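You operate a simulated robot arm through the tools that you are given. There is no shell and no other tool. Be economical: measure what you need, move in short steps, check, and stop when the job is done.

You run a simulated robot arm. Do the job below in one go: nothing can be reset, and whatever is moved stays where it is left.

## Task
Stop the weep at the pack's gland.
Fine: pump off, vent open to zero, then gland knob tight; vent shut, pump on; no oil shows at the gland; leave it running.

Only the result counts: the job must be done as asked and must still hold three seconds after the hand-in. Knocking over, shifting, dropping, spilling or breaking anything else fails it.

## Robot
A 7-joint arm with a two-finger parallel gripper, fixed in place. Base frame: the origin is at the foot of the arm, x ahead of it, y to its left, z up; the work surface is at about z = 0.78. Lengths are in m, angles in degrees, forces in N, time in s.
With the tool pointing down near the work surface it reaches from about 0.22 to 0.68 m from the base axis. Its first joint turns from -66.0 to 66.0 degrees. Payload 2.4 kg.
The TCP is the grasp point between the finger pads, 0.03 m short of the fingertips. In the tool frame z runs along the fingers and y along their closing line. Largest opening 0.094 m; finger width 0.028, thickness 0.01; the body of the gripper, 0.05 by 0.096 m, starts 0.055 m behind the TCP.
Orientation is that of the tool frame in the base frame, as [roll, pitch, yaw] about the fixed x, y, z axes, in that order (R = Rz(yaw) Ry(pitch) Rx(roll)). With the fingers straight down and closing along the base's y, the tool's x points along the base's -x, its y along +y and its z along -z.

## Interface
- The arm moves only by the tool step_arm. Its argument "steps" is a list of rows, each an object (a shift or turn left out is 0, a gripper value left out holds the last) with "grip": the opening, from 0 (shut) to 1 (fully open); "linear": the shift along the tool's x, y, z in m, a list of three; "dr": the turn, a rotation vector about the tool's x, y, z in degrees, a list of three. In form: [{"grip": grip, "linear": [tx, ty, tz], "dr": [ax, ay, az]}, ...]. A call has 1 to 10 rows; each row shifts and turns the commanded pose from where the row before left it, along the tool's axes as they then stand. A row lasts 0.2 s, in which the tool goes at most 0.05 m and 8.6 degrees; a call with a longer step from one row to the next is refused whole, and so is a gripper value outside its range. Where a pose cannot be reached the arm comes as near as it can. A force on the tool above 90 N (or 10 N above the force at the start of the call, whichever is more), or a blocked arm, ends the call early, and 0.2 s more pass. The fingers move at their own pace (about 0.153 m/s each) and stop on an object; they squeeze with about 44 N. The grip force told is the motor's: it shows also when the fingers shut on nothing. Time passes only in rows, and 0.2 s behind the last, so rows that do not move let the fingers close. It gives the time, the measured TCP pose, the force on the tool (base axes), the opening and the grip force at its end, in the units of the frame above (readings bear some noise).
- Cameras (640 x 400 px; columns grow to the right, rows downward): "scene" is fixed at [0.043, 0.4745, 1.4489]; the picture's right is [-0.72, -0.70, 0.00], its down [-0.38, 0.39, -0.84] and it looks along [0.59, -0.60, -0.55] (base axes); focal length 328 px, centre (320, 200). "wrist" rides on the gripper at [-0.037, 0, -0.058] in the tool frame; the picture's right is [0.00, -1.00, 0.00], its down [0.97, 0.00, -0.24] and it looks along [0.24, 0.00, 0.97] (tool axes); focal length 218 px, centre (320, 200). There is no depth. A picture from a camera that has moved, and an enlarged one, comes with that camera's place and axes in the base frame and with its lens.
- camera(camera): a new picture of that camera. No time passes.
- close_up(camera, box): a new picture of the part [left, top, right, bottom] of that camera's present view, enlarged. No time passes.
- close_job(): hands the job in; it is judged then, once.

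Go step by step. Nothing tells you positions but the pictures and the camera data: compare them with the known pose of the tool, close in by small moves and look again before you grip or let go. The budget is 120 turns and 76 pictures, counting those below and the enlarged ones. Unless the task says otherwise, let go and move clear before handing in, and close with one line.

The tools are called after "Call:" as name(argument=value, ...) on one line, values as JSON. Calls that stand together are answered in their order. step_arm: Moves the arm, as the interface text tells. Its arguments: {"type":"object","properties":{"steps":{"type":"array"}},"required":["steps"]} The other tools are called the same way: camera (camera) takes a picture; close_up (camera, box) takes an enlarged picture of a part of a camera's view; close_job () hands the job in.

At the start:

```text
t: 0.0
tool_pos: [0.4455, -0.0112, 1.0701]
tool_rot: [179.9, 0.0, -180.0]
ft_force: [-0.2, 0.7, -0.1]
gripper_width: 0.0941
gripper_force: 0.1
```

scene: 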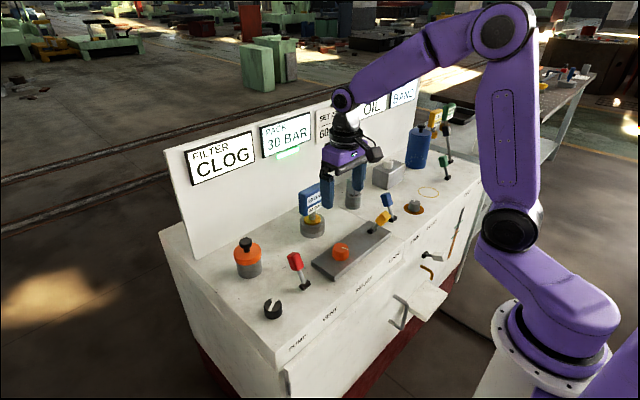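
wrist: 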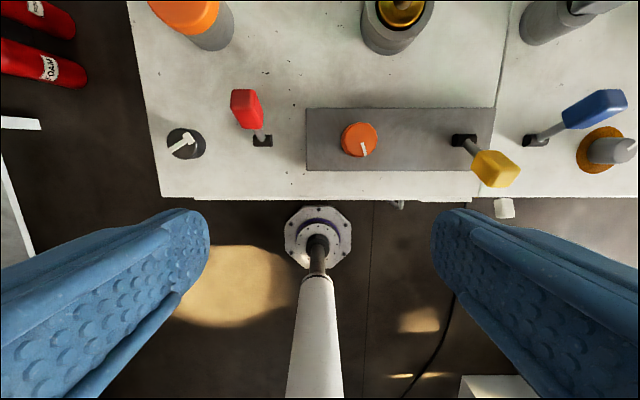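

I see a hydraulic panel with levers, knobs and labels; I need close-ups to identify the pump, vent and gland.

Call:
close_up(camera="scene", box=[220, 180, 420, 360])

Call:
close_up(camera="scene", box=[340, 90, 480, 220])

Call:
close_up(camera="scene", box=[160, 70, 430, 220])

Call:
close_up(camera="scene", box=[270, 180, 490, 370])

```text
2.22 times, centred on (320, 270) of scene
camera zoom: at [0.043, 0.4745, 1.4489], right [-0.72, -0.7, 0.0], down [-0.38, 0.39, -0.84], along [0.59, -0.6, -0.55], focal length 728 px, centre (320, 44)
```

zoom: 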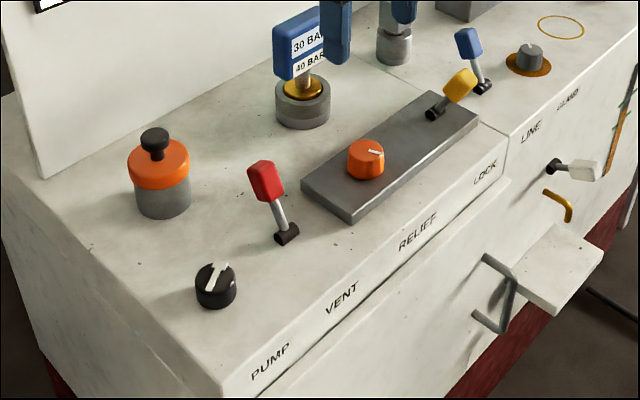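

```text
3.08 times, centred on (410, 155) of scene
camera zoom: at [0.043, 0.4745, 1.4489], right [-0.72, -0.7, 0.0], down [-0.38, 0.39, -0.84], along [0.59, -0.6, -0.55], focal length 1008 px, centre (43, 338)
```

zoom: 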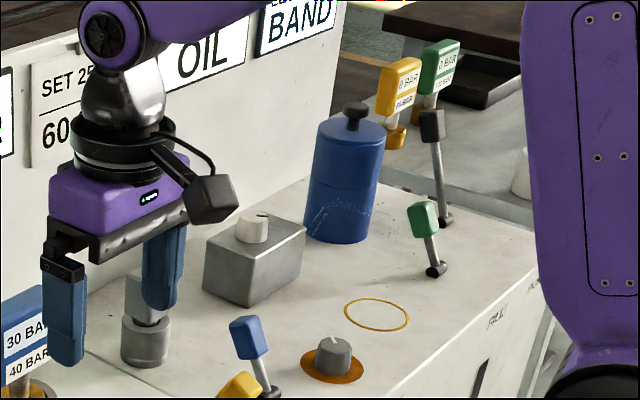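

```text
2.37 times, centred on (295, 145) of scene
camera zoom: at [0.043, 0.4745, 1.4489], right [-0.72, -0.7, 0.0], down [-0.38, 0.39, -0.84], along [0.59, -0.6, -0.55], focal length 776 px, centre (379, 330)
```

zoom: 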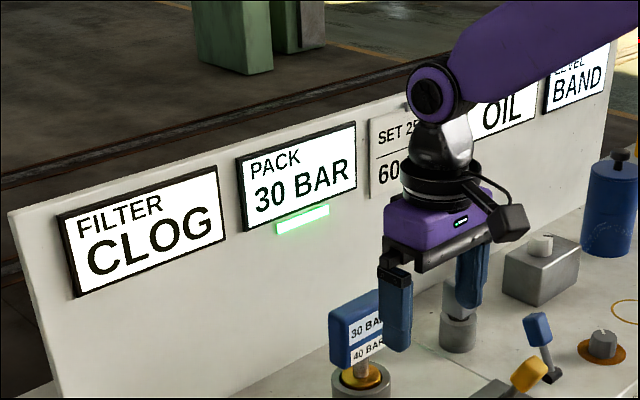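

```text
2.11 times, centred on (380, 275) of scene
camera zoom: at [0.043, 0.4745, 1.4489], right [-0.72, -0.7, 0.0], down [-0.38, 0.39, -0.84], along [0.59, -0.6, -0.55], focal length 690 px, centre (194, 42)
```

zoom: 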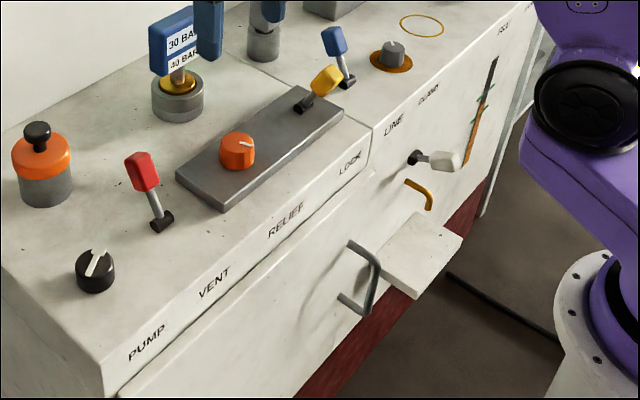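

Left to right I read PUMP (black rotary), VENT (red lever), RELIEF, LOCK, LINE (blue lever) and GLAND (grey knob with oil around it). I'm taking closer looks at the pump, vent and gland marks.

Call:
close_up(camera="wrist", box=[140, 70, 300, 200])

Call:
close_up(camera="scene", box=[380, 160, 480, 230])

Call:
close_up(camera="scene", box=[240, 240, 340, 360])

```text
3.08 times, centred on (220, 135) of wrist
camera zoom: at [0.4818, -0.0118, 1.127], right [0.0, -1.0, 0.0], down [-0.97, 0.0, 0.24], along [-0.24, 0.0, -0.97], focal length 672 px, centre (628, 400)
```

zoom: 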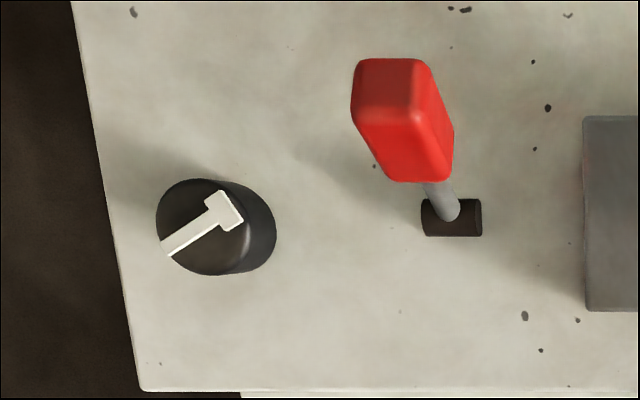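

```text
5.71 times, centred on (430, 195) of scene
camera zoom: at [0.043, 0.4745, 1.4489], right [-0.72, -0.7, 0.0], down [-0.38, 0.39, -0.84], along [0.59, -0.6, -0.55], focal length 1872 px, centre (-309, 229)
```

zoom: 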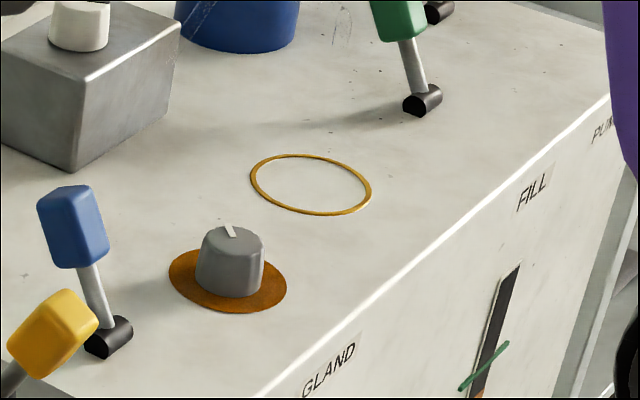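

```text
3.33 times, centred on (290, 300) of scene
camera zoom: at [0.043, 0.4745, 1.4489], right [-0.72, -0.7, 0.0], down [-0.38, 0.39, -0.84], along [0.59, -0.6, -0.55], focal length 1092 px, centre (420, -133)
```

zoom: 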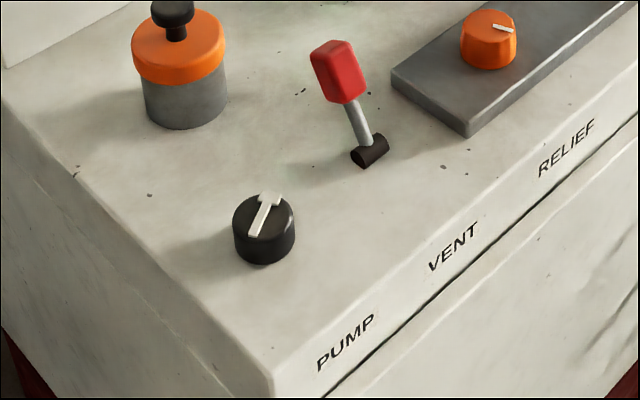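

Next I move above the PUMP knob, estimated at (0.487, 0.183), and look again.

Call:
step_arm(steps=[{"grip": 1, "linear": [-0.007, 0.0323, 0.025]}, {"linear": [-0.007, 0.0323, 0.025]}, {"linear": [-0.007, 0.0323, 0.025]}, {"linear": [-0.007, 0.0323, 0.025]}, {"linear": [-0.007, 0.0323, 0.025]}, {"linear": [-0.0065, 0.0325, 0.025]}, {}])

Call:
camera(camera="wrist")

Call:
camera(camera="scene")

```text
t: 1.6
tool_pos: [0.4875, 0.1819, 0.9183]
tool_rot: [180.0, 0.1, 179.9]
ft_force: [0.5, -0.3, 0.3]
gripper_width: 0.094
gripper_force: 0.1
```

```text
66 pictures are left
camera wrist: at [0.5243, 0.1809, 0.9764], right [0.0, -1.0, 0.0], down [-0.97, 0.0, 0.24], along [-0.24, 0.0, -0.97], focal length 218 px, centre (320, 200)
```

wrist: 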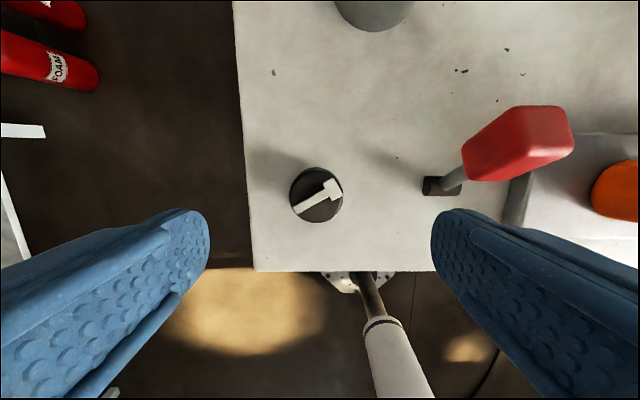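

```text
65 pictures are left
```

scene: 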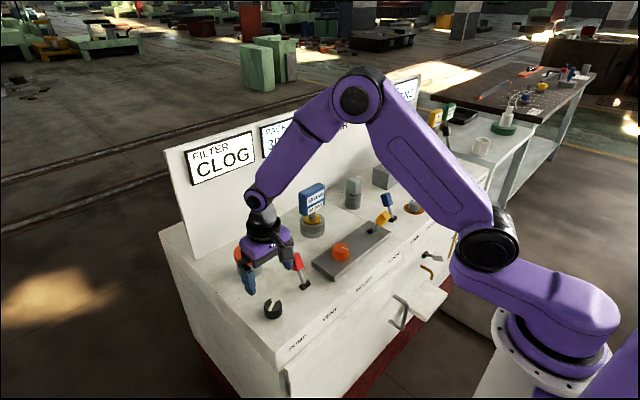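

The knob is centred beneath the tool. I descend, close, and then turn counter-clockwise.

Call:
step_arm(steps=[{"linear": [0.0005, 0.001, 0.035]}, {"linear": [0, 0, 0.035]}, {"linear": [0, 0, 0.03]}, {}, {"grip": 0}, {}, {}])

Call:
camera(camera="wrist")

```text
t: 3.2
tool_pos: [0.4871, 0.1849, 0.8196]
tool_rot: [179.8, 0.1, -179.9]
ft_force: [1.5, 10.4, -12.9]
gripper_width: 0.0431
gripper_force: 45.3
```

```text
64 pictures are left
camera wrist: at [0.524, 0.184, 0.8767], right [0.0, -1.0, 0.0], down [-0.97, 0.0, 0.24], along [-0.24, 0.0, -0.97], focal length 218 px, centre (320, 200)
```

wrist: 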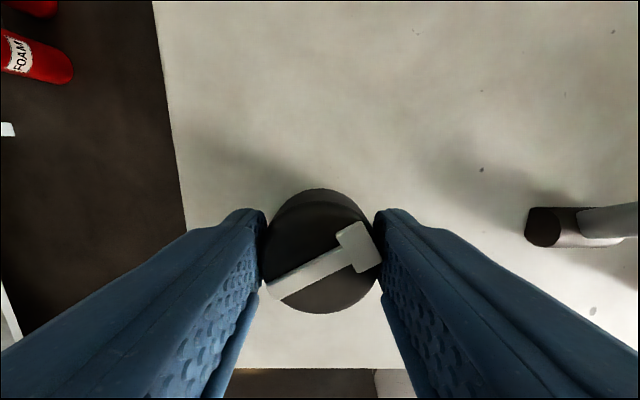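

The grip is good on a 43 mm knob. I turn it counter-clockwise 56 degrees and check.

Call:
step_arm(steps=[{"linear": [0, 0.001, 0], "dr": [0, 0, -8]}, {"dr": [0, 0, -8]}, {"dr": [0, 0, -8]}, {"dr": [0, 0, -8]}, {"dr": [0, 0, -8]}, {"dr": [0, 0, -8]}, {"dr": [0, 0, -8]}])

Call:
camera(camera="wrist")

Call:
close_up(camera="scene", box=[160, 70, 430, 340])

```text
t: 4.8
tool_pos: [0.4863, 0.1863, 0.8201]
tool_rot: [-179.9, 0.1, -123.6]
ft_force: [3.2, 22.6, -22.2]
gripper_width: 0.0428
gripper_force: 45.1
```

```text
63 pictures are left
camera wrist: at [0.5061, 0.2164, 0.8771], right [0.83, -0.56, 0.0], down [-0.54, -0.81, 0.24], along [-0.13, -0.2, -0.97], focal length 218 px, centre (320, 200)
```

wrist: 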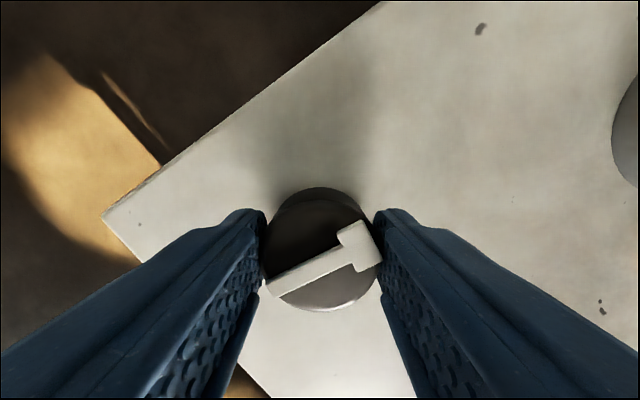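

```text
1.48 times, centred on (295, 205) of scene
camera zoom: at [0.0434, 0.4752, 1.4487], right [-0.72, -0.7, 0.0], down [-0.38, 0.39, -0.84], along [0.58, -0.6, -0.55], focal length 485 px, centre (357, 193)
```

zoom: 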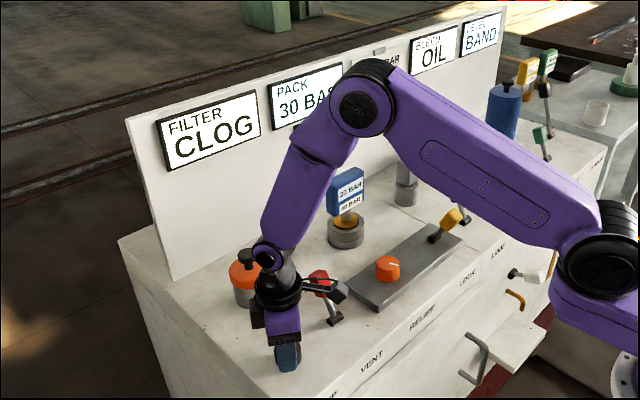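

The pointer follows the tool. I continue the turn, easing sideways a little toward the knob's axis.

Call:
step_arm(steps=[{"dr": [0, 0, -8], "linear": [-0.0015, 0.001, 0]}, {"dr": [0, 0, -8]}, {"dr": [0, 0, -8]}, {"dr": [0, 0, -8]}, {}])

Call:
camera(camera="wrist")

Call:
camera(camera="scene")

```text
t: 6.0
tool_pos: [0.4851, 0.187, 0.8195]
tool_rot: [179.9, -0.1, -91.9]
ft_force: [-14.0, 2.7, 9.2]
gripper_width: 0.0429
gripper_force: 45.3
```

```text
61 pictures are left
camera wrist: at [0.4861, 0.2224, 0.8771], right [1.0, -0.03, 0.0], down [-0.03, -0.97, 0.24], along [-0.01, -0.24, -0.97], focal length 218 px, centre (320, 200)
```

wrist: 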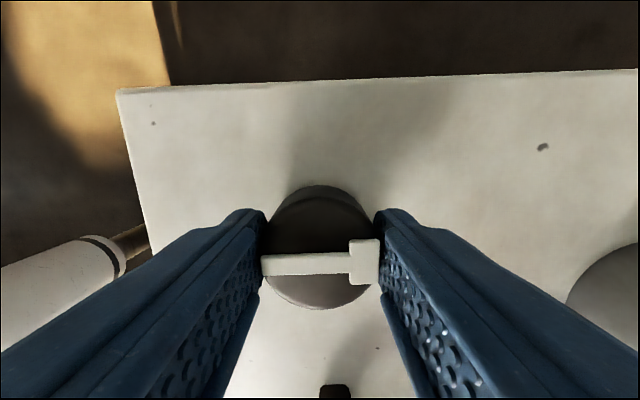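

```text
60 pictures are left
```

scene: 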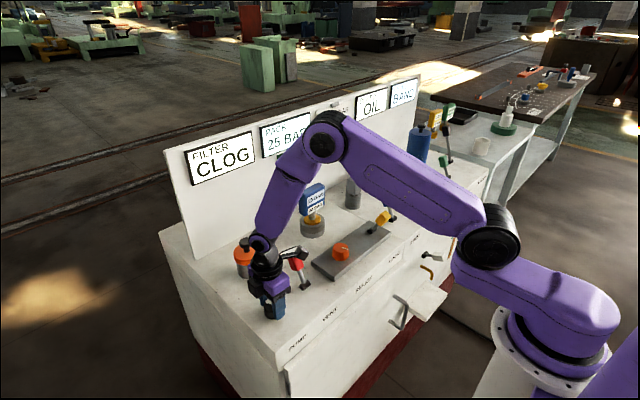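

The pointer stopped facing straight ahead and PACK reads 25 BAR and falling, so the pump is off. I release, rise, unwind and look at the vent lever.

Call:
step_arm(steps=[{"grip": 1}, {}, {"linear": [0, 0, -0.045]}, {"linear": [0, 0, -0.045]}, {"linear": [0, 0, -0.04], "dr": [0, 0, 8]}, {"dr": [0, 0, 8.5]}, {"dr": [0, 0, 8.5]}, {"dr": [0, 0, 8.5]}, {"dr": [0, 0, 8.5]}, {"dr": [0, 0, 8.5]}])

Call:
step_arm(steps=[{"dr": [0, 0, 8.5]}, {"dr": [0, 0, 8.5]}, {"dr": [0, 0, 8.5]}, {"dr": [0, 0, 8.5]}, {"dr": [0, 0, 4]}, {"linear": [0.0, -0.04, 0]}, {"linear": [0.0, -0.04, 0]}, {"linear": [0, -0.03, 0]}, {}])

Call:
camera(camera="wrist")

Call:
camera(camera="scene")

```text
t: 8.2
tool_pos: [0.4874, 0.1863, 0.9489]
tool_rot: [180.0, -0.1, -142.7]
ft_force: [-0.3, -0.1, 0.2]
gripper_width: 0.0939
gripper_force: 0.1
```

```text
t: 10.2
tool_pos: [0.485, 0.0764, 0.9505]
tool_rot: [-179.9, -0.1, 179.6]
ft_force: [0.4, -0.7, -0.3]
gripper_width: 0.0939
gripper_force: 0.2
```

```text
59 pictures are left
camera wrist: at [0.5221, 0.0753, 1.0075], right [-0.01, -1.0, 0.0], down [-0.97, 0.01, 0.24], along [-0.24, 0.0, -0.97], focal length 218 px, centre (320, 200)
```

wrist: 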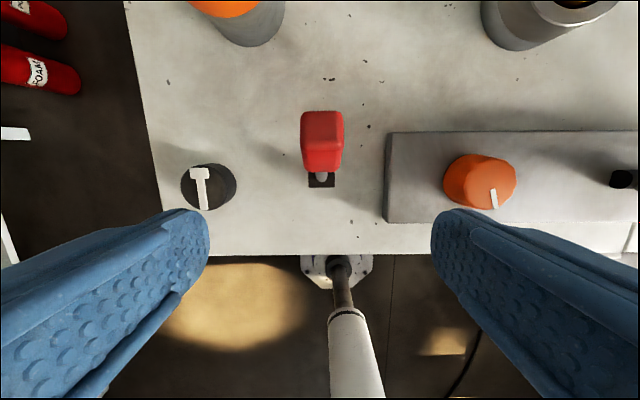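

```text
58 pictures are left
```

scene: 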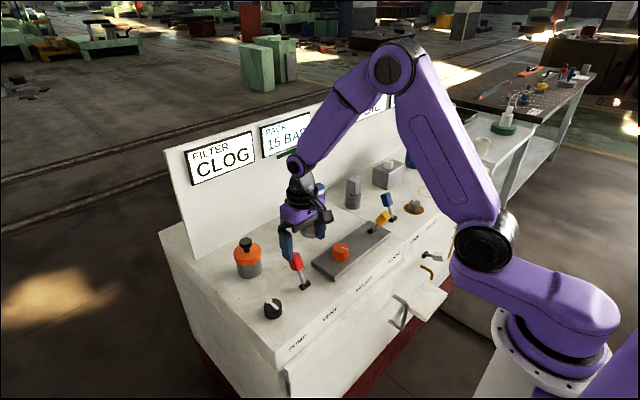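

The vent lever (y about 0.075) leans back, with its handle around x 0.53 and z 0.85. I'll shut the fingers, go behind it and check.

Call:
step_arm(steps=[{"grip": 0, "linear": [-0.045, 0, 0]}, {"linear": [-0.048, 0, 0]}, {}, {}, {"linear": [0, 0, 0.045]}, {"linear": [0, 0, 0.04]}, {}])

Call:
camera(camera="wrist")

Call:
close_up(camera="scene", box=[220, 180, 380, 320])

```text
t: 11.8
tool_pos: [0.5769, 0.0767, 0.8643]
tool_rot: [180.0, 0.0, 179.5]
ft_force: [-0.3, 0.4, 0.2]
gripper_width: 0.0003
gripper_force: 33.0
```

```text
57 pictures are left
camera wrist: at [0.6145, 0.0755, 0.9223], right [-0.01, -1.0, 0.0], down [-0.97, 0.01, 0.24], along [-0.24, 0.0, -0.97], focal length 218 px, centre (320, 200)
```

wrist: 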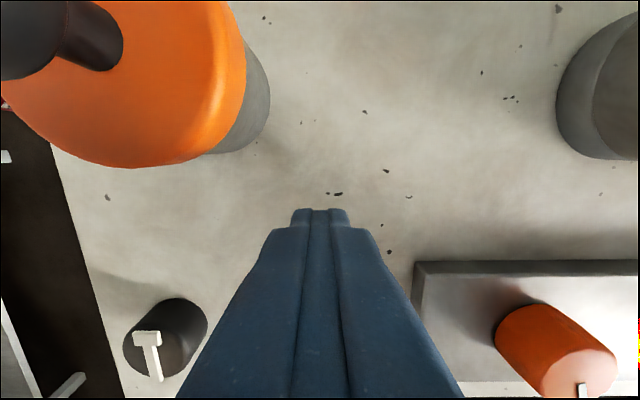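

```text
2.86 times, centred on (300, 250) of scene
camera zoom: at [0.043, 0.4745, 1.4489], right [-0.72, -0.7, 0.0], down [-0.38, 0.39, -0.84], along [0.59, -0.6, -0.55], focal length 936 px, centre (377, 57)
```

zoom: 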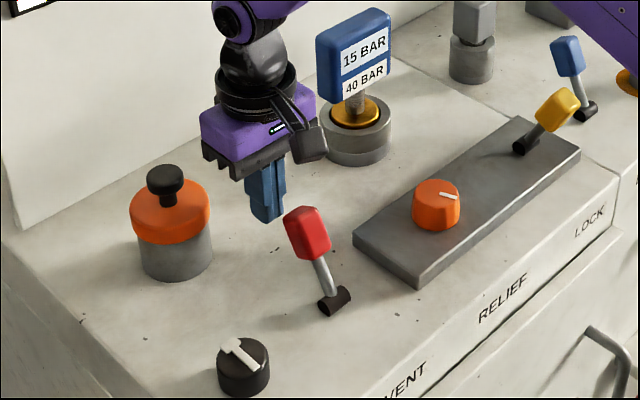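

The fingers are behind the handle and PACK holds at 15 BAR. I push the lever toward the front.

Call:
step_arm(steps=[{"linear": [0.014, 0, 0]}, {"linear": [0.014, 0, 0]}, {"linear": [0.014, 0, 0]}, {"linear": [0.014, 0, 0]}, {"linear": [0.014, 0, 0]}, {"linear": [0.012, 0, 0]}, {"linear": [0.01, 0, 0]}, {}])

Call:
close_up(camera="scene", box=[220, 180, 380, 320])

```text
t: 12.9
tool_pos: [0.5381, 0.0756, 0.8754]
tool_rot: [179.6, 3.2, 179.3]
ft_force: [0.4, -1.0, 4.3]
gripper_width: 0.0001
gripper_force: 33.2
stopped in row 5: the force on the tool passed its limit (the readings are from after the stop); the commanded pose is now the measured one
```

```text
2.86 times, centred on (300, 250) of scene
camera zoom: at [0.0429, 0.4745, 1.4489], right [-0.72, -0.7, 0.0], down [-0.38, 0.39, -0.84], along [0.59, -0.6, -0.55], focal length 936 px, centre (377, 57)
```

zoom: 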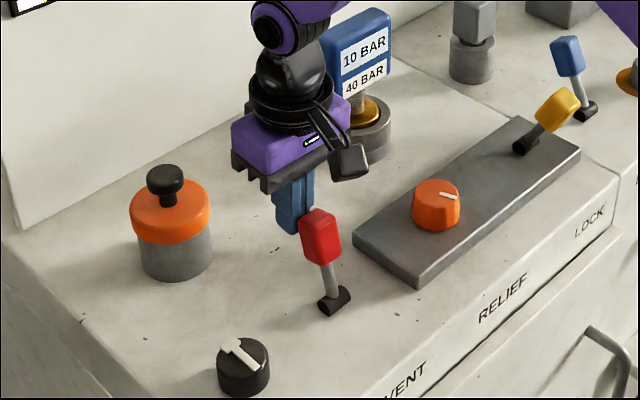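

The lever moved partway, but the flat push jammed upward. I'll grip the handle and swing it along its arc instead; first up and over it.

Call:
step_arm(steps=[{"linear": [-0.015, 0, 0]}, {"linear": [-0.005, 0, -0.04], "dr": [0, 3.2, 0]}, {"linear": [0, 0, -0.045]}, {"grip": 1, "linear": [0.04, 0, 0]}, {"linear": [0.03, 0, 0]}, {}])

Call:
camera(camera="wrist")

Call:
close_up(camera="scene", box=[220, 160, 380, 320])

```text
t: 14.3
tool_pos: [0.4859, 0.0774, 0.9625]
tool_rot: [179.5, -0.2, 179.4]
ft_force: [0.0, 0.3, 0.0]
gripper_width: 0.0938
gripper_force: 0.1
```

```text
54 pictures are left
camera wrist: at [0.5228, 0.0761, 1.0197], right [-0.01, -1.0, -0.01], down [-0.97, 0.01, 0.24], along [-0.24, 0.01, -0.97], focal length 218 px, centre (320, 200)
```

wrist: 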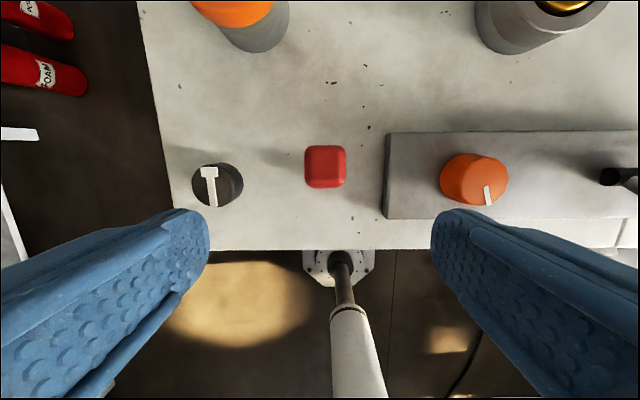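

```text
2.50 times, centred on (300, 240) of scene
camera zoom: at [0.043, 0.4745, 1.4489], right [-0.72, -0.7, 0.0], down [-0.38, 0.39, -0.84], along [0.59, -0.6, -0.55], focal length 819 px, centre (370, 100)
```

zoom: 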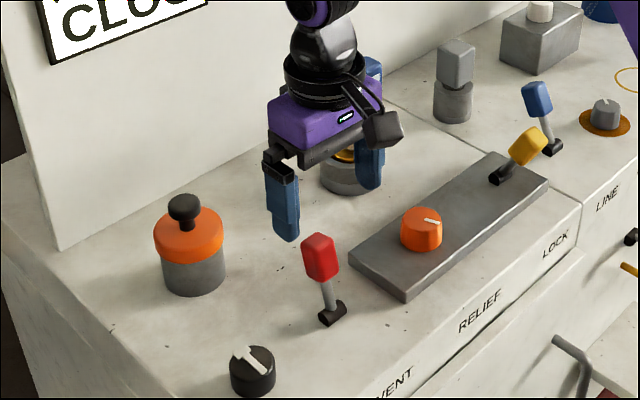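

The handle top is at about (0.511, 0.073, 0.884), leaning back about 12°. I align the tool with the lever axis and descend to grip.

Call:
step_arm(steps=[{"linear": [-0.04, -0.0045, 0.0115]}, {"dr": [0, 6.2, 0]}, {"dr": [0, 6.2, 0]}, {"linear": [0, 0, 0.045]}, {"linear": [0, 0, 0.045]}, {}])

Call:
close_up(camera="scene", box=[220, 160, 380, 320])

Call:
camera(camera="wrist")

```text
t: 15.7
tool_pos: [0.5083, 0.0731, 0.8627]
tool_rot: [179.5, -12.6, 179.3]
ft_force: [0.0, -0.4, 0.4]
gripper_width: 0.094
gripper_force: 0.0
```

```text
2.50 times, centred on (300, 240) of scene
camera zoom: at [0.043, 0.4745, 1.4489], right [-0.72, -0.7, 0.0], down [-0.38, 0.39, -0.84], along [0.59, -0.6, -0.55], focal length 819 px, centre (370, 100)
```

zoom: 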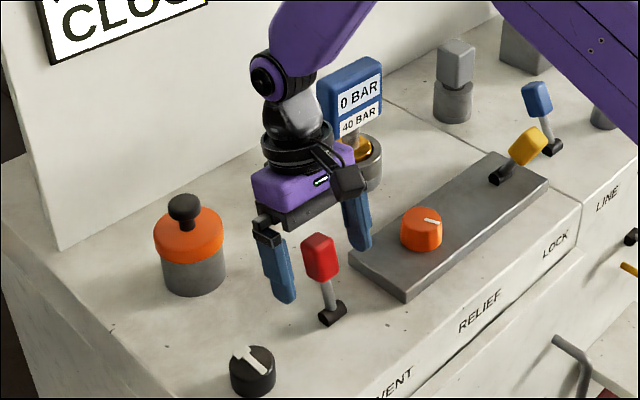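

```text
51 pictures are left
camera wrist: at [0.5562, 0.0705, 0.9117], right [-0.01, -1.0, -0.01], down [-0.9, 0.01, 0.45], along [-0.45, 0.01, -0.9], focal length 218 px, centre (320, 200)
```

wrist: 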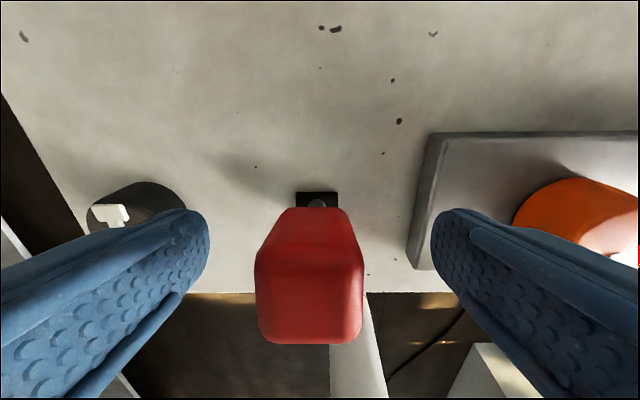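

The gauge already reads 0 BAR with the vent partly open. I grip the handle and swing it on along its arc so the vent is fully open.

Call:
step_arm(steps=[{"linear": [0, 0.0015, 0]}, {"grip": 0}, {}, {}, {"linear": [0.007, 0, 0.0003], "dr": [0, -5, 0]}, {"linear": [0.007, 0, 0.0003], "dr": [0, -5, 0]}, {"linear": [0.007, 0, 0.0003], "dr": [0, -5, 0]}, {"linear": [0.007, 0, 0.0003], "dr": [0, -5, 0]}, {"linear": [0.007, 0, 0.0003], "dr": [0, -5, 0]}])

Call:
close_up(camera="scene", box=[220, 160, 380, 320])

```text
t: 17.7
tool_pos: [0.473, 0.0748, 0.8622]
tool_rot: [179.5, 12.6, 179.6]
ft_force: [1.4, -17.1, 25.4]
gripper_width: 0.0326
gripper_force: 44.7
```

```text
2.50 times, centred on (300, 240) of scene
camera zoom: at [0.0427, 0.4741, 1.4491], right [-0.72, -0.7, 0.0], down [-0.38, 0.39, -0.84], along [0.59, -0.6, -0.55], focal length 819 px, centre (370, 100)
```

zoom: 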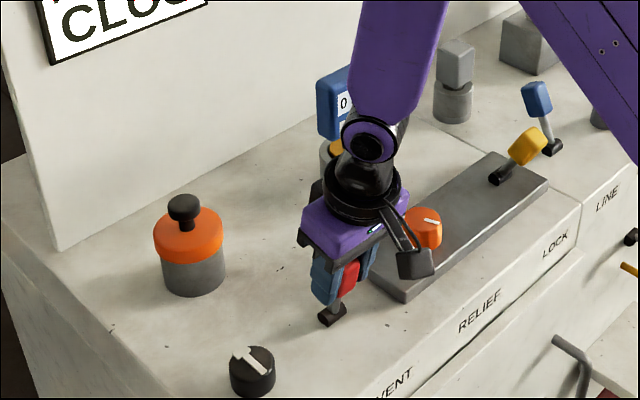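

Moving well; I continue toward the forward stop.

Call:
step_arm(steps=[{"linear": [0.007, -0.001, -0.0002], "dr": [0, -5, 0]}, {"linear": [0.007, 0, 0.0003], "dr": [0, -5, 0]}, {"linear": [0.007, 0, 0.0003], "dr": [0, -5, 0]}])

Call:
close_up(camera="scene", box=[220, 160, 380, 320])

```text
t: 18.0
tool_pos: [0.4707, 0.0753, 0.8629]
tool_rot: [179.9, 14.5, 179.8]
ft_force: [-4.6, -10.5, 12.1]
gripper_width: 0.0323
gripper_force: 45.2
stopped in row 1: the force on the tool passed its limit (the readings are from after the stop); the commanded pose is now the measured one
```

```text
2.50 times, centred on (300, 240) of scene
camera zoom: at [0.0427, 0.4743, 1.449], right [-0.72, -0.7, 0.0], down [-0.38, 0.39, -0.84], along [0.59, -0.6, -0.55], focal length 819 px, centre (370, 100)
```

zoom: 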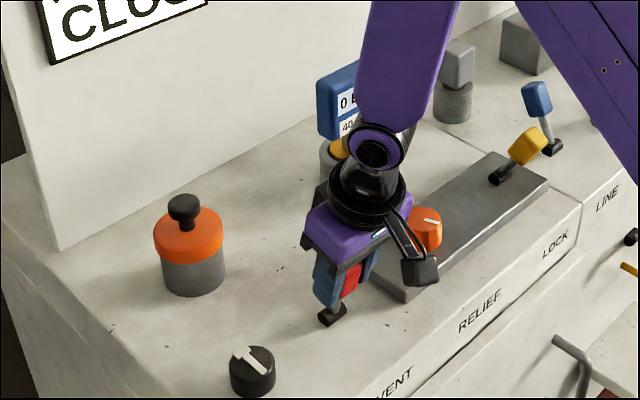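

A force stop came early; I try once more gently to see whether this is the lever's stop.

Call:
step_arm(steps=[{}, {"linear": [0.004, 0, 0.0], "dr": [0, -3, 0]}, {"linear": [0.004, 0, 0.0], "dr": [0, -3, 0]}, {"linear": [0.004, 0, 0.0], "dr": [0, -3, 0]}])

Call:
close_up(camera="scene", box=[220, 160, 380, 320])

```text
t: 19.0
tool_pos: [0.4583, 0.0748, 0.8573]
tool_rot: [179.8, 23.6, 179.6]
ft_force: [-2.0, -20.4, 0.7]
gripper_width: 0.0324
gripper_force: 44.8
```

```text
2.50 times, centred on (300, 240) of scene
camera zoom: at [0.043, 0.474, 1.4491], right [-0.72, -0.7, 0.0], down [-0.38, 0.39, -0.84], along [0.59, -0.6, -0.55], focal length 819 px, centre (370, 100)
```

zoom: 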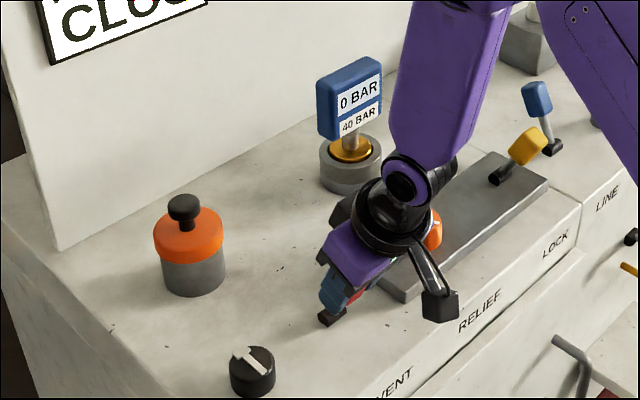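

It is still moving, now about 24° forward. I go a little further.

Call:
step_arm(steps=[{"linear": [0.004, -0.0005, 0.0], "dr": [0, -3, 0]}, {"linear": [0.004, 0, 0.0], "dr": [0, -3, 0]}, {"linear": [0.004, 0, 0.0], "dr": [0, -3, 0]}])

```text
t: 19.8
tool_pos: [0.4532, 0.0738, 0.8561]
tool_rot: [179.9, 33.2, 179.5]
ft_force: [14.9, -24.4, 8.9]
gripper_width: 0.0325
gripper_force: 44.7
```

The lever now holds against its forward stop (x lags the command). I release, back off and look at the display and vent.

Call:
step_arm(steps=[{"linear": [-0.002, 0, 0], "grip": 1}, {}, {"linear": [0, 0, -0.045]}, {"linear": [0, 0, -0.045]}, {"dr": [0, 8.4, 0]}, {"dr": [0, 8.4, 0]}, {"dr": [0, 8.4, 0]}, {"dr": [0, 8, 0]}, {}])

Call:
camera(camera="scene")

Call:
close_up(camera="scene", box=[220, 160, 380, 320])

Call:
camera(camera="wrist")

```text
t: 21.8
tool_pos: [0.4012, 0.0761, 0.9297]
tool_rot: [179.9, -0.7, -180.0]
ft_force: [0.1, 0.6, 0.1]
gripper_width: 0.0941
gripper_force: 0.0
```

```text
47 pictures are left
```

scene: 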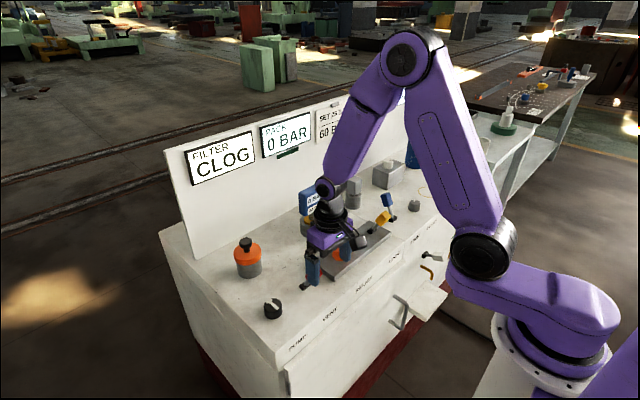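

```text
2.50 times, centred on (300, 240) of scene
camera zoom: at [0.043, 0.4745, 1.4489], right [-0.72, -0.7, 0.0], down [-0.38, 0.39, -0.84], along [0.59, -0.6, -0.55], focal length 819 px, centre (370, 100)
```

zoom: 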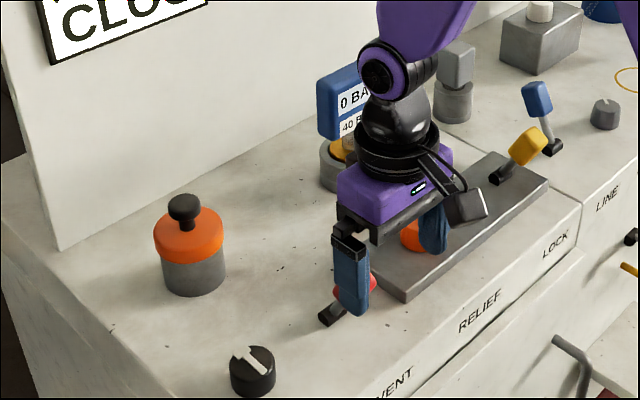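

```text
45 pictures are left
camera wrist: at [0.4394, 0.0751, 0.9874], right [0.0, -1.0, 0.0], down [-0.97, 0.0, 0.25], along [-0.25, 0.0, -0.97], focal length 218 px, centre (320, 200)
```

wrist: 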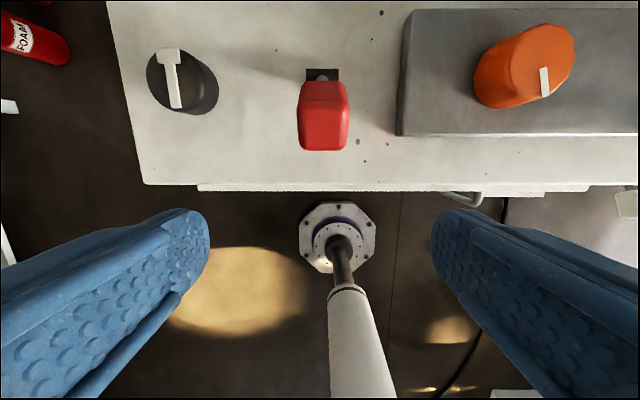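

PACK reads 0 BAR, the vent is open, and the oil at the gland has gone with the pressure. Now I travel to the gland knob at about (0.473, -0.426).

Call:
step_arm(steps=[{"linear": [0, 0, -0.045]}, {"linear": [0, 0, -0.02]}, {"linear": [-0.008, -0.045, 0]}, {"linear": [-0.008, -0.045, 0]}, {"linear": [-0.008, -0.045, 0]}, {"linear": [-0.008, -0.045, 0]}, {"linear": [-0.008, -0.045, 0]}, {"linear": [-0.008, -0.045, 0]}, {"linear": [-0.008, -0.045, 0]}])

Call:
step_arm(steps=[{"linear": [-0.008, -0.045, 0]}, {"linear": [-0.008, -0.045, 0]}, {"linear": [0, -0.045, 0]}, {"linear": [0, -0.045, 0]}, {}])

Call:
camera(camera="wrist")

Call:
camera(camera="scene")

```text
t: 23.8
tool_pos: [0.4601, -0.2403, 0.9921]
tool_rot: [179.8, -0.8, -179.9]
ft_force: [0.9, 0.5, 0.2]
gripper_width: 0.094
gripper_force: 0.0
```

```text
t: 25.0
tool_pos: [0.4729, -0.4206, 0.9892]
tool_rot: [179.8, -0.7, -179.9]
ft_force: [0.4, -0.1, 0.5]
gripper_width: 0.094
gripper_force: 0.0
```

```text
44 pictures are left
camera wrist: at [0.511, -0.4214, 1.0464], right [0.0, -1.0, 0.0], down [-0.97, 0.0, 0.25], along [-0.25, 0.0, -0.97], focal length 218 px, centre (320, 200)
```

wrist: 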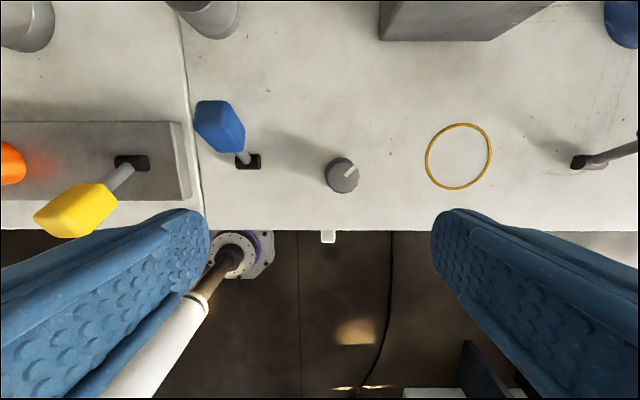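

```text
43 pictures are left
```

scene: 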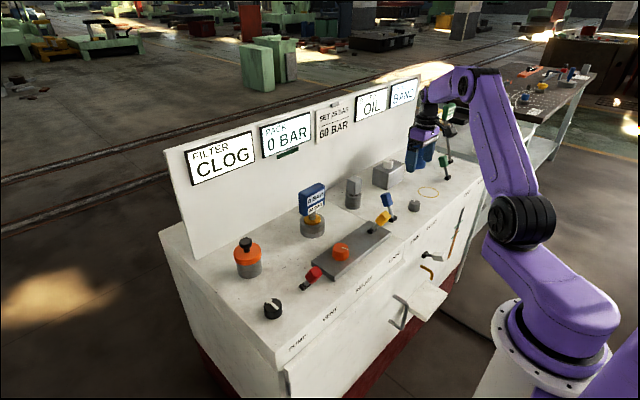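

The gland knob appears at about (0.478, -0.445), with its pointer ahead and to the right. I shift over it and look from lower down.

Call:
step_arm(steps=[{"linear": [-0.005, -0.024, 0.02]}, {"linear": [0, 0, 0.04], "dr": [0, 0.7, 0]}, {"linear": [0, 0, 0.03]}, {}])

Call:
camera(camera="wrist")

```text
t: 26.0
tool_pos: [0.4774, -0.4434, 0.8997]
tool_rot: [179.8, -1.3, 179.9]
ft_force: [0.2, -0.2, -1.2]
gripper_width: 0.0939
gripper_force: 0.0
```

```text
42 pictures are left
camera wrist: at [0.5156, -0.4451, 0.9573], right [0.0, -1.0, 0.0], down [-0.96, 0.0, 0.26], along [-0.26, 0.0, -0.96], focal length 218 px, centre (320, 200)
```

wrist: 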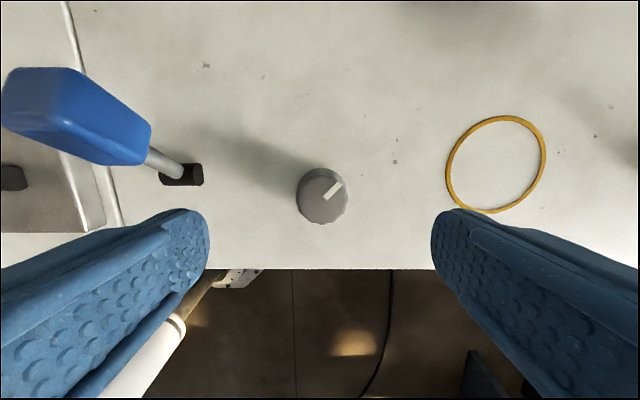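

Centred to within 3 mm. I correct, pre-rotate counter-clockwise to leave turning room, then descend and grip.

Call:
step_arm(steps=[{"linear": [-0.0005, -0.0028, 0], "dr": [0, -1.3, 0]}, {"dr": [0, 0, -8.5]}, {"dr": [0, 0, -8.5]}, {"dr": [0, 0, -8.5]}, {"dr": [0, 0, -8.5]}, {"dr": [0, 0, -8.5]}, {"dr": [0, 0, -8.5]}, {"dr": [0, 0, -8.5]}, {"dr": [0, 0, -8.5]}, {}])

Call:
step_arm(steps=[{"linear": [0, 0, 0.035]}, {"linear": [0, 0, 0.03]}, {"linear": [0, 0, 0.017]}, {}, {"grip": 0}, {}, {}])

Call:
camera(camera="wrist")

```text
t: 28.2
tool_pos: [0.4793, -0.4455, 0.9012]
tool_rot: [179.9, 0.2, -111.8]
ft_force: [0.0, -0.5, 0.1]
gripper_width: 0.0941
gripper_force: 0.1
```

```text
t: 29.8
tool_pos: [0.4757, -0.4441, 0.8204]
tool_rot: [179.4, 0.4, -112.0]
ft_force: [-22.1, 13.0, 8.5]
gripper_width: 0.0379
gripper_force: 45.3
```

```text
41 pictures are left
camera wrist: at [0.4898, -0.4111, 0.8774], right [0.93, -0.38, -0.01], down [-0.36, -0.9, 0.23], along [-0.1, -0.21, -0.97], focal length 218 px, centre (320, 200)
```

wrist: 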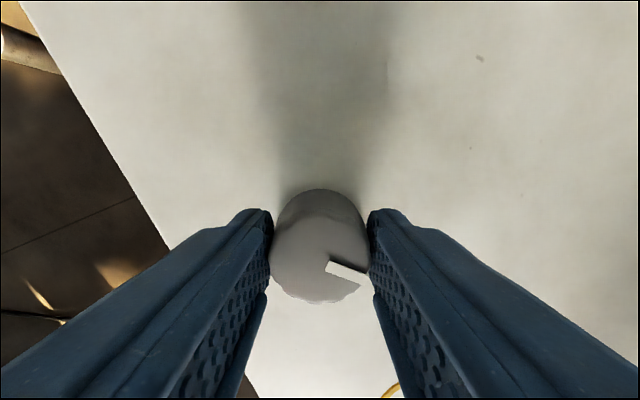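

Gripped (38 mm), with a small off-centre pull that I relieve. Then I turn clockwise about 68° and check.

Call:
step_arm(steps=[{"linear": [0, 0.003, 0]}, {"dr": [0, 0, 8.5]}, {"dr": [0, 0, 8.5]}, {"dr": [0, 0, 8.5]}, {"dr": [0, 0, 8.5]}, {"dr": [0, 0, 8.5]}, {"dr": [0, 0, 8.5]}, {"dr": [0, 0, 8.5]}, {"dr": [0, 0, 8.5]}])

Call:
camera(camera="wrist")

```text
t: 31.8
tool_pos: [0.4763, -0.4444, 0.8195]
tool_rot: [180.0, 0.1, 179.9]
ft_force: [9.7, -14.2, -23.0]
gripper_width: 0.0378
gripper_force: 44.5
```

```text
40 pictures are left
camera wrist: at [0.513, -0.446, 0.8774], right [0.0, -1.0, 0.0], down [-0.97, 0.0, 0.24], along [-0.24, 0.0, -0.97], focal length 218 px, centre (320, 200)
```

wrist: 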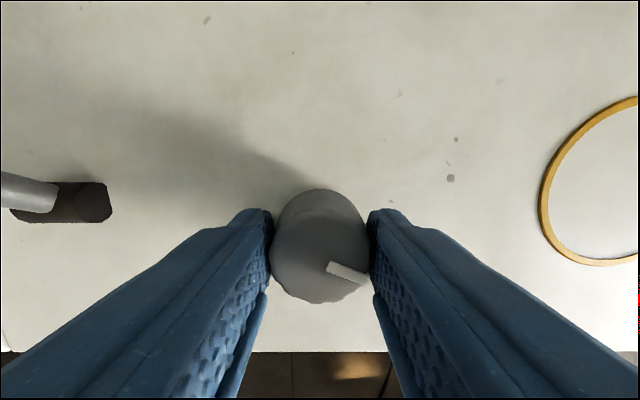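

The knob follows with no slip and no stop so far. I keep turning clockwise.

Call:
step_arm(steps=[{"dr": [0, 0, 8.5], "linear": [0, -0.001, 0]}, {"dr": [0, 0, 8.5]}, {"dr": [0, 0, 8.5]}, {"dr": [0, 0, 8.5]}, {"dr": [0, 0, 8.5]}, {"dr": [0, 0, 8.5]}, {"dr": [0, 0, 8.5]}, {"dr": [0, 0, 8.5]}])

Call:
camera(camera="wrist")

```text
t: 33.6
tool_pos: [0.4759, -0.446, 0.821]
tool_rot: [180.0, -0.1, 112.0]
ft_force: [-4.2, -5.2, 5.4]
gripper_width: 0.0381
gripper_force: 44.9
```

```text
39 pictures are left
camera wrist: at [0.4887, -0.4817, 0.8789], right [-0.93, -0.37, 0.0], down [-0.36, 0.9, 0.24], along [-0.09, 0.22, -0.97], focal length 218 px, centre (320, 200)
```

wrist: 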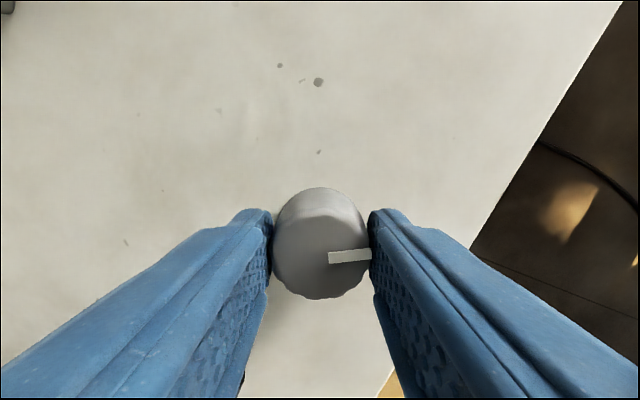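

The pointer lagged in the grip, suggesting the tight stop. I turn a bit further to confirm that it stays put.

Call:
step_arm(steps=[{"dr": [0, 0, 8.5]}, {"dr": [0, 0, 8.5]}, {"dr": [0, 0, 8]}, {}])

Call:
camera(camera="wrist")

```text
t: 34.6
tool_pos: [0.4745, -0.4456, 0.8207]
tool_rot: [-179.9, -0.2, 86.9]
ft_force: [-12.4, -4.2, 12.7]
gripper_width: 0.0381
gripper_force: 45.1
```

```text
38 pictures are left
camera wrist: at [0.4726, -0.4839, 0.8779], right [-1.0, 0.05, 0.0], down [0.05, 0.97, 0.24], along [0.01, 0.24, -0.97], focal length 218 px, centre (320, 200)
```

wrist: 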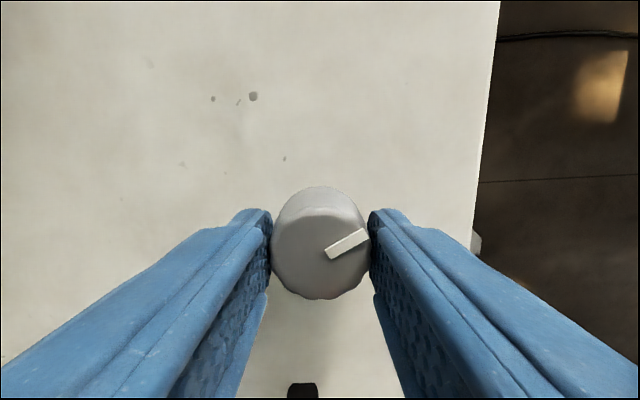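

The pointer held its place while the grip slipped, so the gland is tight. I release, rise and unwind.

Call:
step_arm(steps=[{"grip": 1}, {}, {"linear": [0, 0, -0.045]}, {"linear": [0, 0, -0.045]}, {"linear": [0, 0, -0.045], "dr": [0, 0, -8]}, {"linear": [0, 0, -0.03], "dr": [0, 0, -8.5]}, {"dr": [0, 0, -8.5]}, {"dr": [0, 0, -8.5]}, {"dr": [0, 0, -8.5]}, {"dr": [0, 0, -8.5]}])

Call:
step_arm(steps=[{"dr": [0, 0, -8.5]}, {"dr": [0, 0, -8.5]}, {"dr": [0, 0, -8.5]}, {"dr": [0, 0, -8.5]}, {"dr": [0, 0, -8.5]}, {"linear": [0.003, 0.048, 0]}, {"linear": [0.003, 0.048, 0]}, {"linear": [0.003, 0.048, 0]}, {"linear": [0.003, 0.048, 0]}, {"linear": [0.003, 0.048, 0]}])

Call:
step_arm(steps=[{"linear": [0.003, 0.048, 0]}, {"linear": [0.003, 0.048, 0]}, {"linear": [0.003, 0.048, 0]}, {"linear": [0.003, 0.048, 0]}, {"linear": [0.003, 0.048, 0]}, {"linear": [0.005, 0.04, 0]}, {}])

Call:
camera(camera="wrist")

Call:
camera(camera="scene")

```text
t: 36.8
tool_pos: [0.4753, -0.4463, 0.9853]
tool_rot: [179.8, -0.3, 137.7]
ft_force: [0.2, 0.2, 0.2]
gripper_width: 0.094
gripper_force: 0.2
```

```text
t: 39.0
tool_pos: [0.4602, -0.2059, 0.987]
tool_rot: [179.9, 0.0, 180.0]
ft_force: [-0.5, -0.2, -0.4]
gripper_width: 0.0941
gripper_force: 0.1
```

```text
t: 40.6
tool_pos: [0.4393, 0.0738, 0.9881]
tool_rot: [179.9, -0.1, -179.9]
ft_force: [-0.6, -0.4, 1.5]
gripper_width: 0.094
gripper_force: 0.0
```

```text
37 pictures are left
camera wrist: at [0.4768, 0.0736, 1.0462], right [0.0, -1.0, 0.0], down [-0.97, 0.0, 0.24], along [-0.24, 0.0, -0.97], focal length 218 px, centre (320, 200)
```

wrist: 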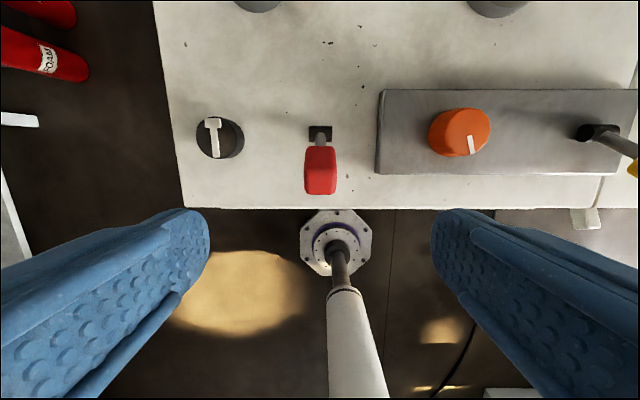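

```text
36 pictures are left
```

scene: 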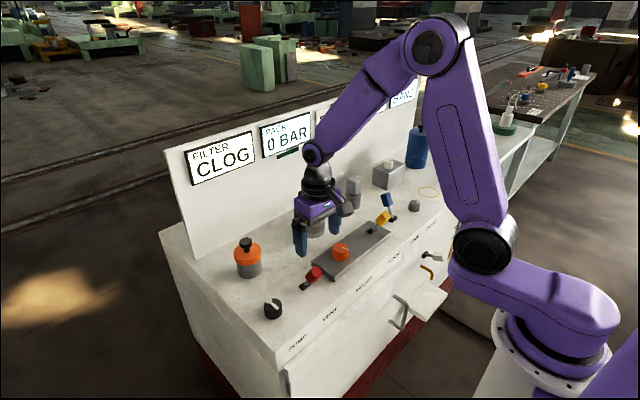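

The vent lever is still forward. I align the tool with it (about 28° tilt), approach along its axis and grip.

Call:
step_arm(steps=[{"linear": [0.015, 0.0005, 0.026]}, {"linear": [0.013, 0.0005, 0.026]}, {"dr": [0, -7, 0]}, {"dr": [0, -7, 0]}, {"dr": [0, -7, 0]}, {"dr": [0, -7, 0]}, {"linear": [0, 0, 0.045]}, {"linear": [0, 0, 0.045]}, {}])

Call:
camera(camera="wrist")

Call:
close_up(camera="scene", box=[220, 160, 380, 320])

```text
t: 42.6
tool_pos: [0.4543, 0.0769, 0.8577]
tool_rot: [179.9, 27.9, 179.8]
ft_force: [-0.2, -0.9, -0.5]
gripper_width: 0.0939
gripper_force: 0.1
```

```text
35 pictures are left
camera wrist: at [0.4591, 0.0747, 0.9256], right [0.0, -1.0, 0.0], down [-0.97, 0.0, -0.24], along [0.24, 0.0, -0.97], focal length 218 px, centre (320, 200)
```

wrist: 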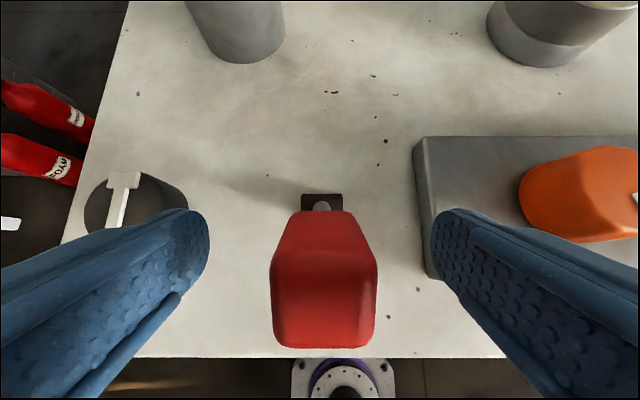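

```text
2.50 times, centred on (300, 240) of scene
camera zoom: at [0.043, 0.4745, 1.4489], right [-0.72, -0.7, 0.0], down [-0.38, 0.39, -0.84], along [0.59, -0.6, -0.55], focal length 819 px, centre (370, 100)
```

zoom: 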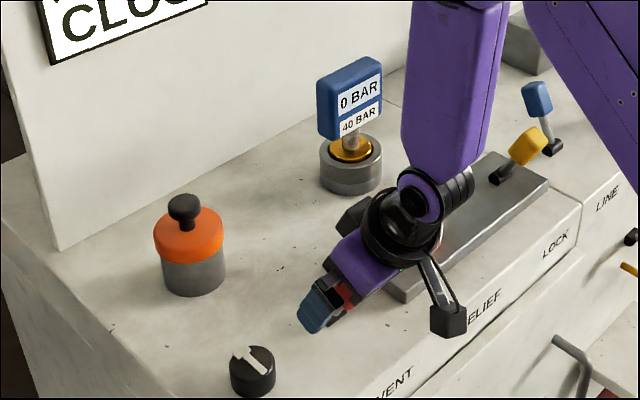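

Aligned around the handle. I grip and swing it back in gentle 4° steps.

Call:
step_arm(steps=[{"linear": [0, -0.001, 0]}, {"grip": 0}, {}, {}, {"linear": [-0.0056, 0, 0.0002], "dr": [0, 4, 0]}, {"linear": [-0.0056, 0, 0.0002], "dr": [0, 4, 0]}, {"linear": [-0.0056, 0, 0.0002], "dr": [0, 4, 0]}, {"linear": [-0.0056, 0, 0.0002], "dr": [0, 4, 0]}, {"linear": [-0.0056, 0, 0.0002], "dr": [0, 4, 0]}, {"linear": [-0.0056, 0, 0.0002], "dr": [0, 4, 0]}])

Call:
step_arm(steps=[{"linear": [-0.0056, 0, 0.0002], "dr": [0, 4, 0]}, {"linear": [-0.0056, 0, 0.0002], "dr": [0, 4, 0]}, {"linear": [-0.0056, 0, 0.0002], "dr": [0, 4, 0]}, {"linear": [-0.0056, 0, 0.0002], "dr": [0, 4, 0]}, {"linear": [-0.0056, 0, 0.0002], "dr": [0, 4, 0]}, {"linear": [-0.0056, 0, 0.0002], "dr": [0, 4, 0]}])

```text
t: 44.8
tool_pos: [0.4868, 0.0751, 0.8663]
tool_rot: [179.8, 3.9, -179.9]
ft_force: [-10.0, 7.2, 22.6]
gripper_width: 0.0325
gripper_force: 45.7
```

```text
t: 46.2
tool_pos: [0.5195, 0.0738, 0.8597]
tool_rot: [179.8, -20.1, -179.8]
ft_force: [-6.0, 5.2, 14.8]
gripper_width: 0.0324
gripper_force: 44.9
```

It moves smoothly; now about 20° back. I continue to the stop.

Call:
step_arm(steps=[{"linear": [-0.0042, 0, 0.0002], "dr": [0, 3, 0]}, {"linear": [-0.0042, 0, 0.0002], "dr": [0, 3, 0]}, {"linear": [-0.0042, 0, 0.0], "dr": [0, 3, 0]}, {"linear": [-0.0042, 0, 0.0], "dr": [0, 3, 0]}])

```text
t: 47.2
tool_pos: [0.5313, 0.0748, 0.8508]
tool_rot: [179.8, -32.7, -180.0]
ft_force: [-30.4, 0.5, 11.3]
gripper_width: 0.0324
gripper_force: 45.3
```

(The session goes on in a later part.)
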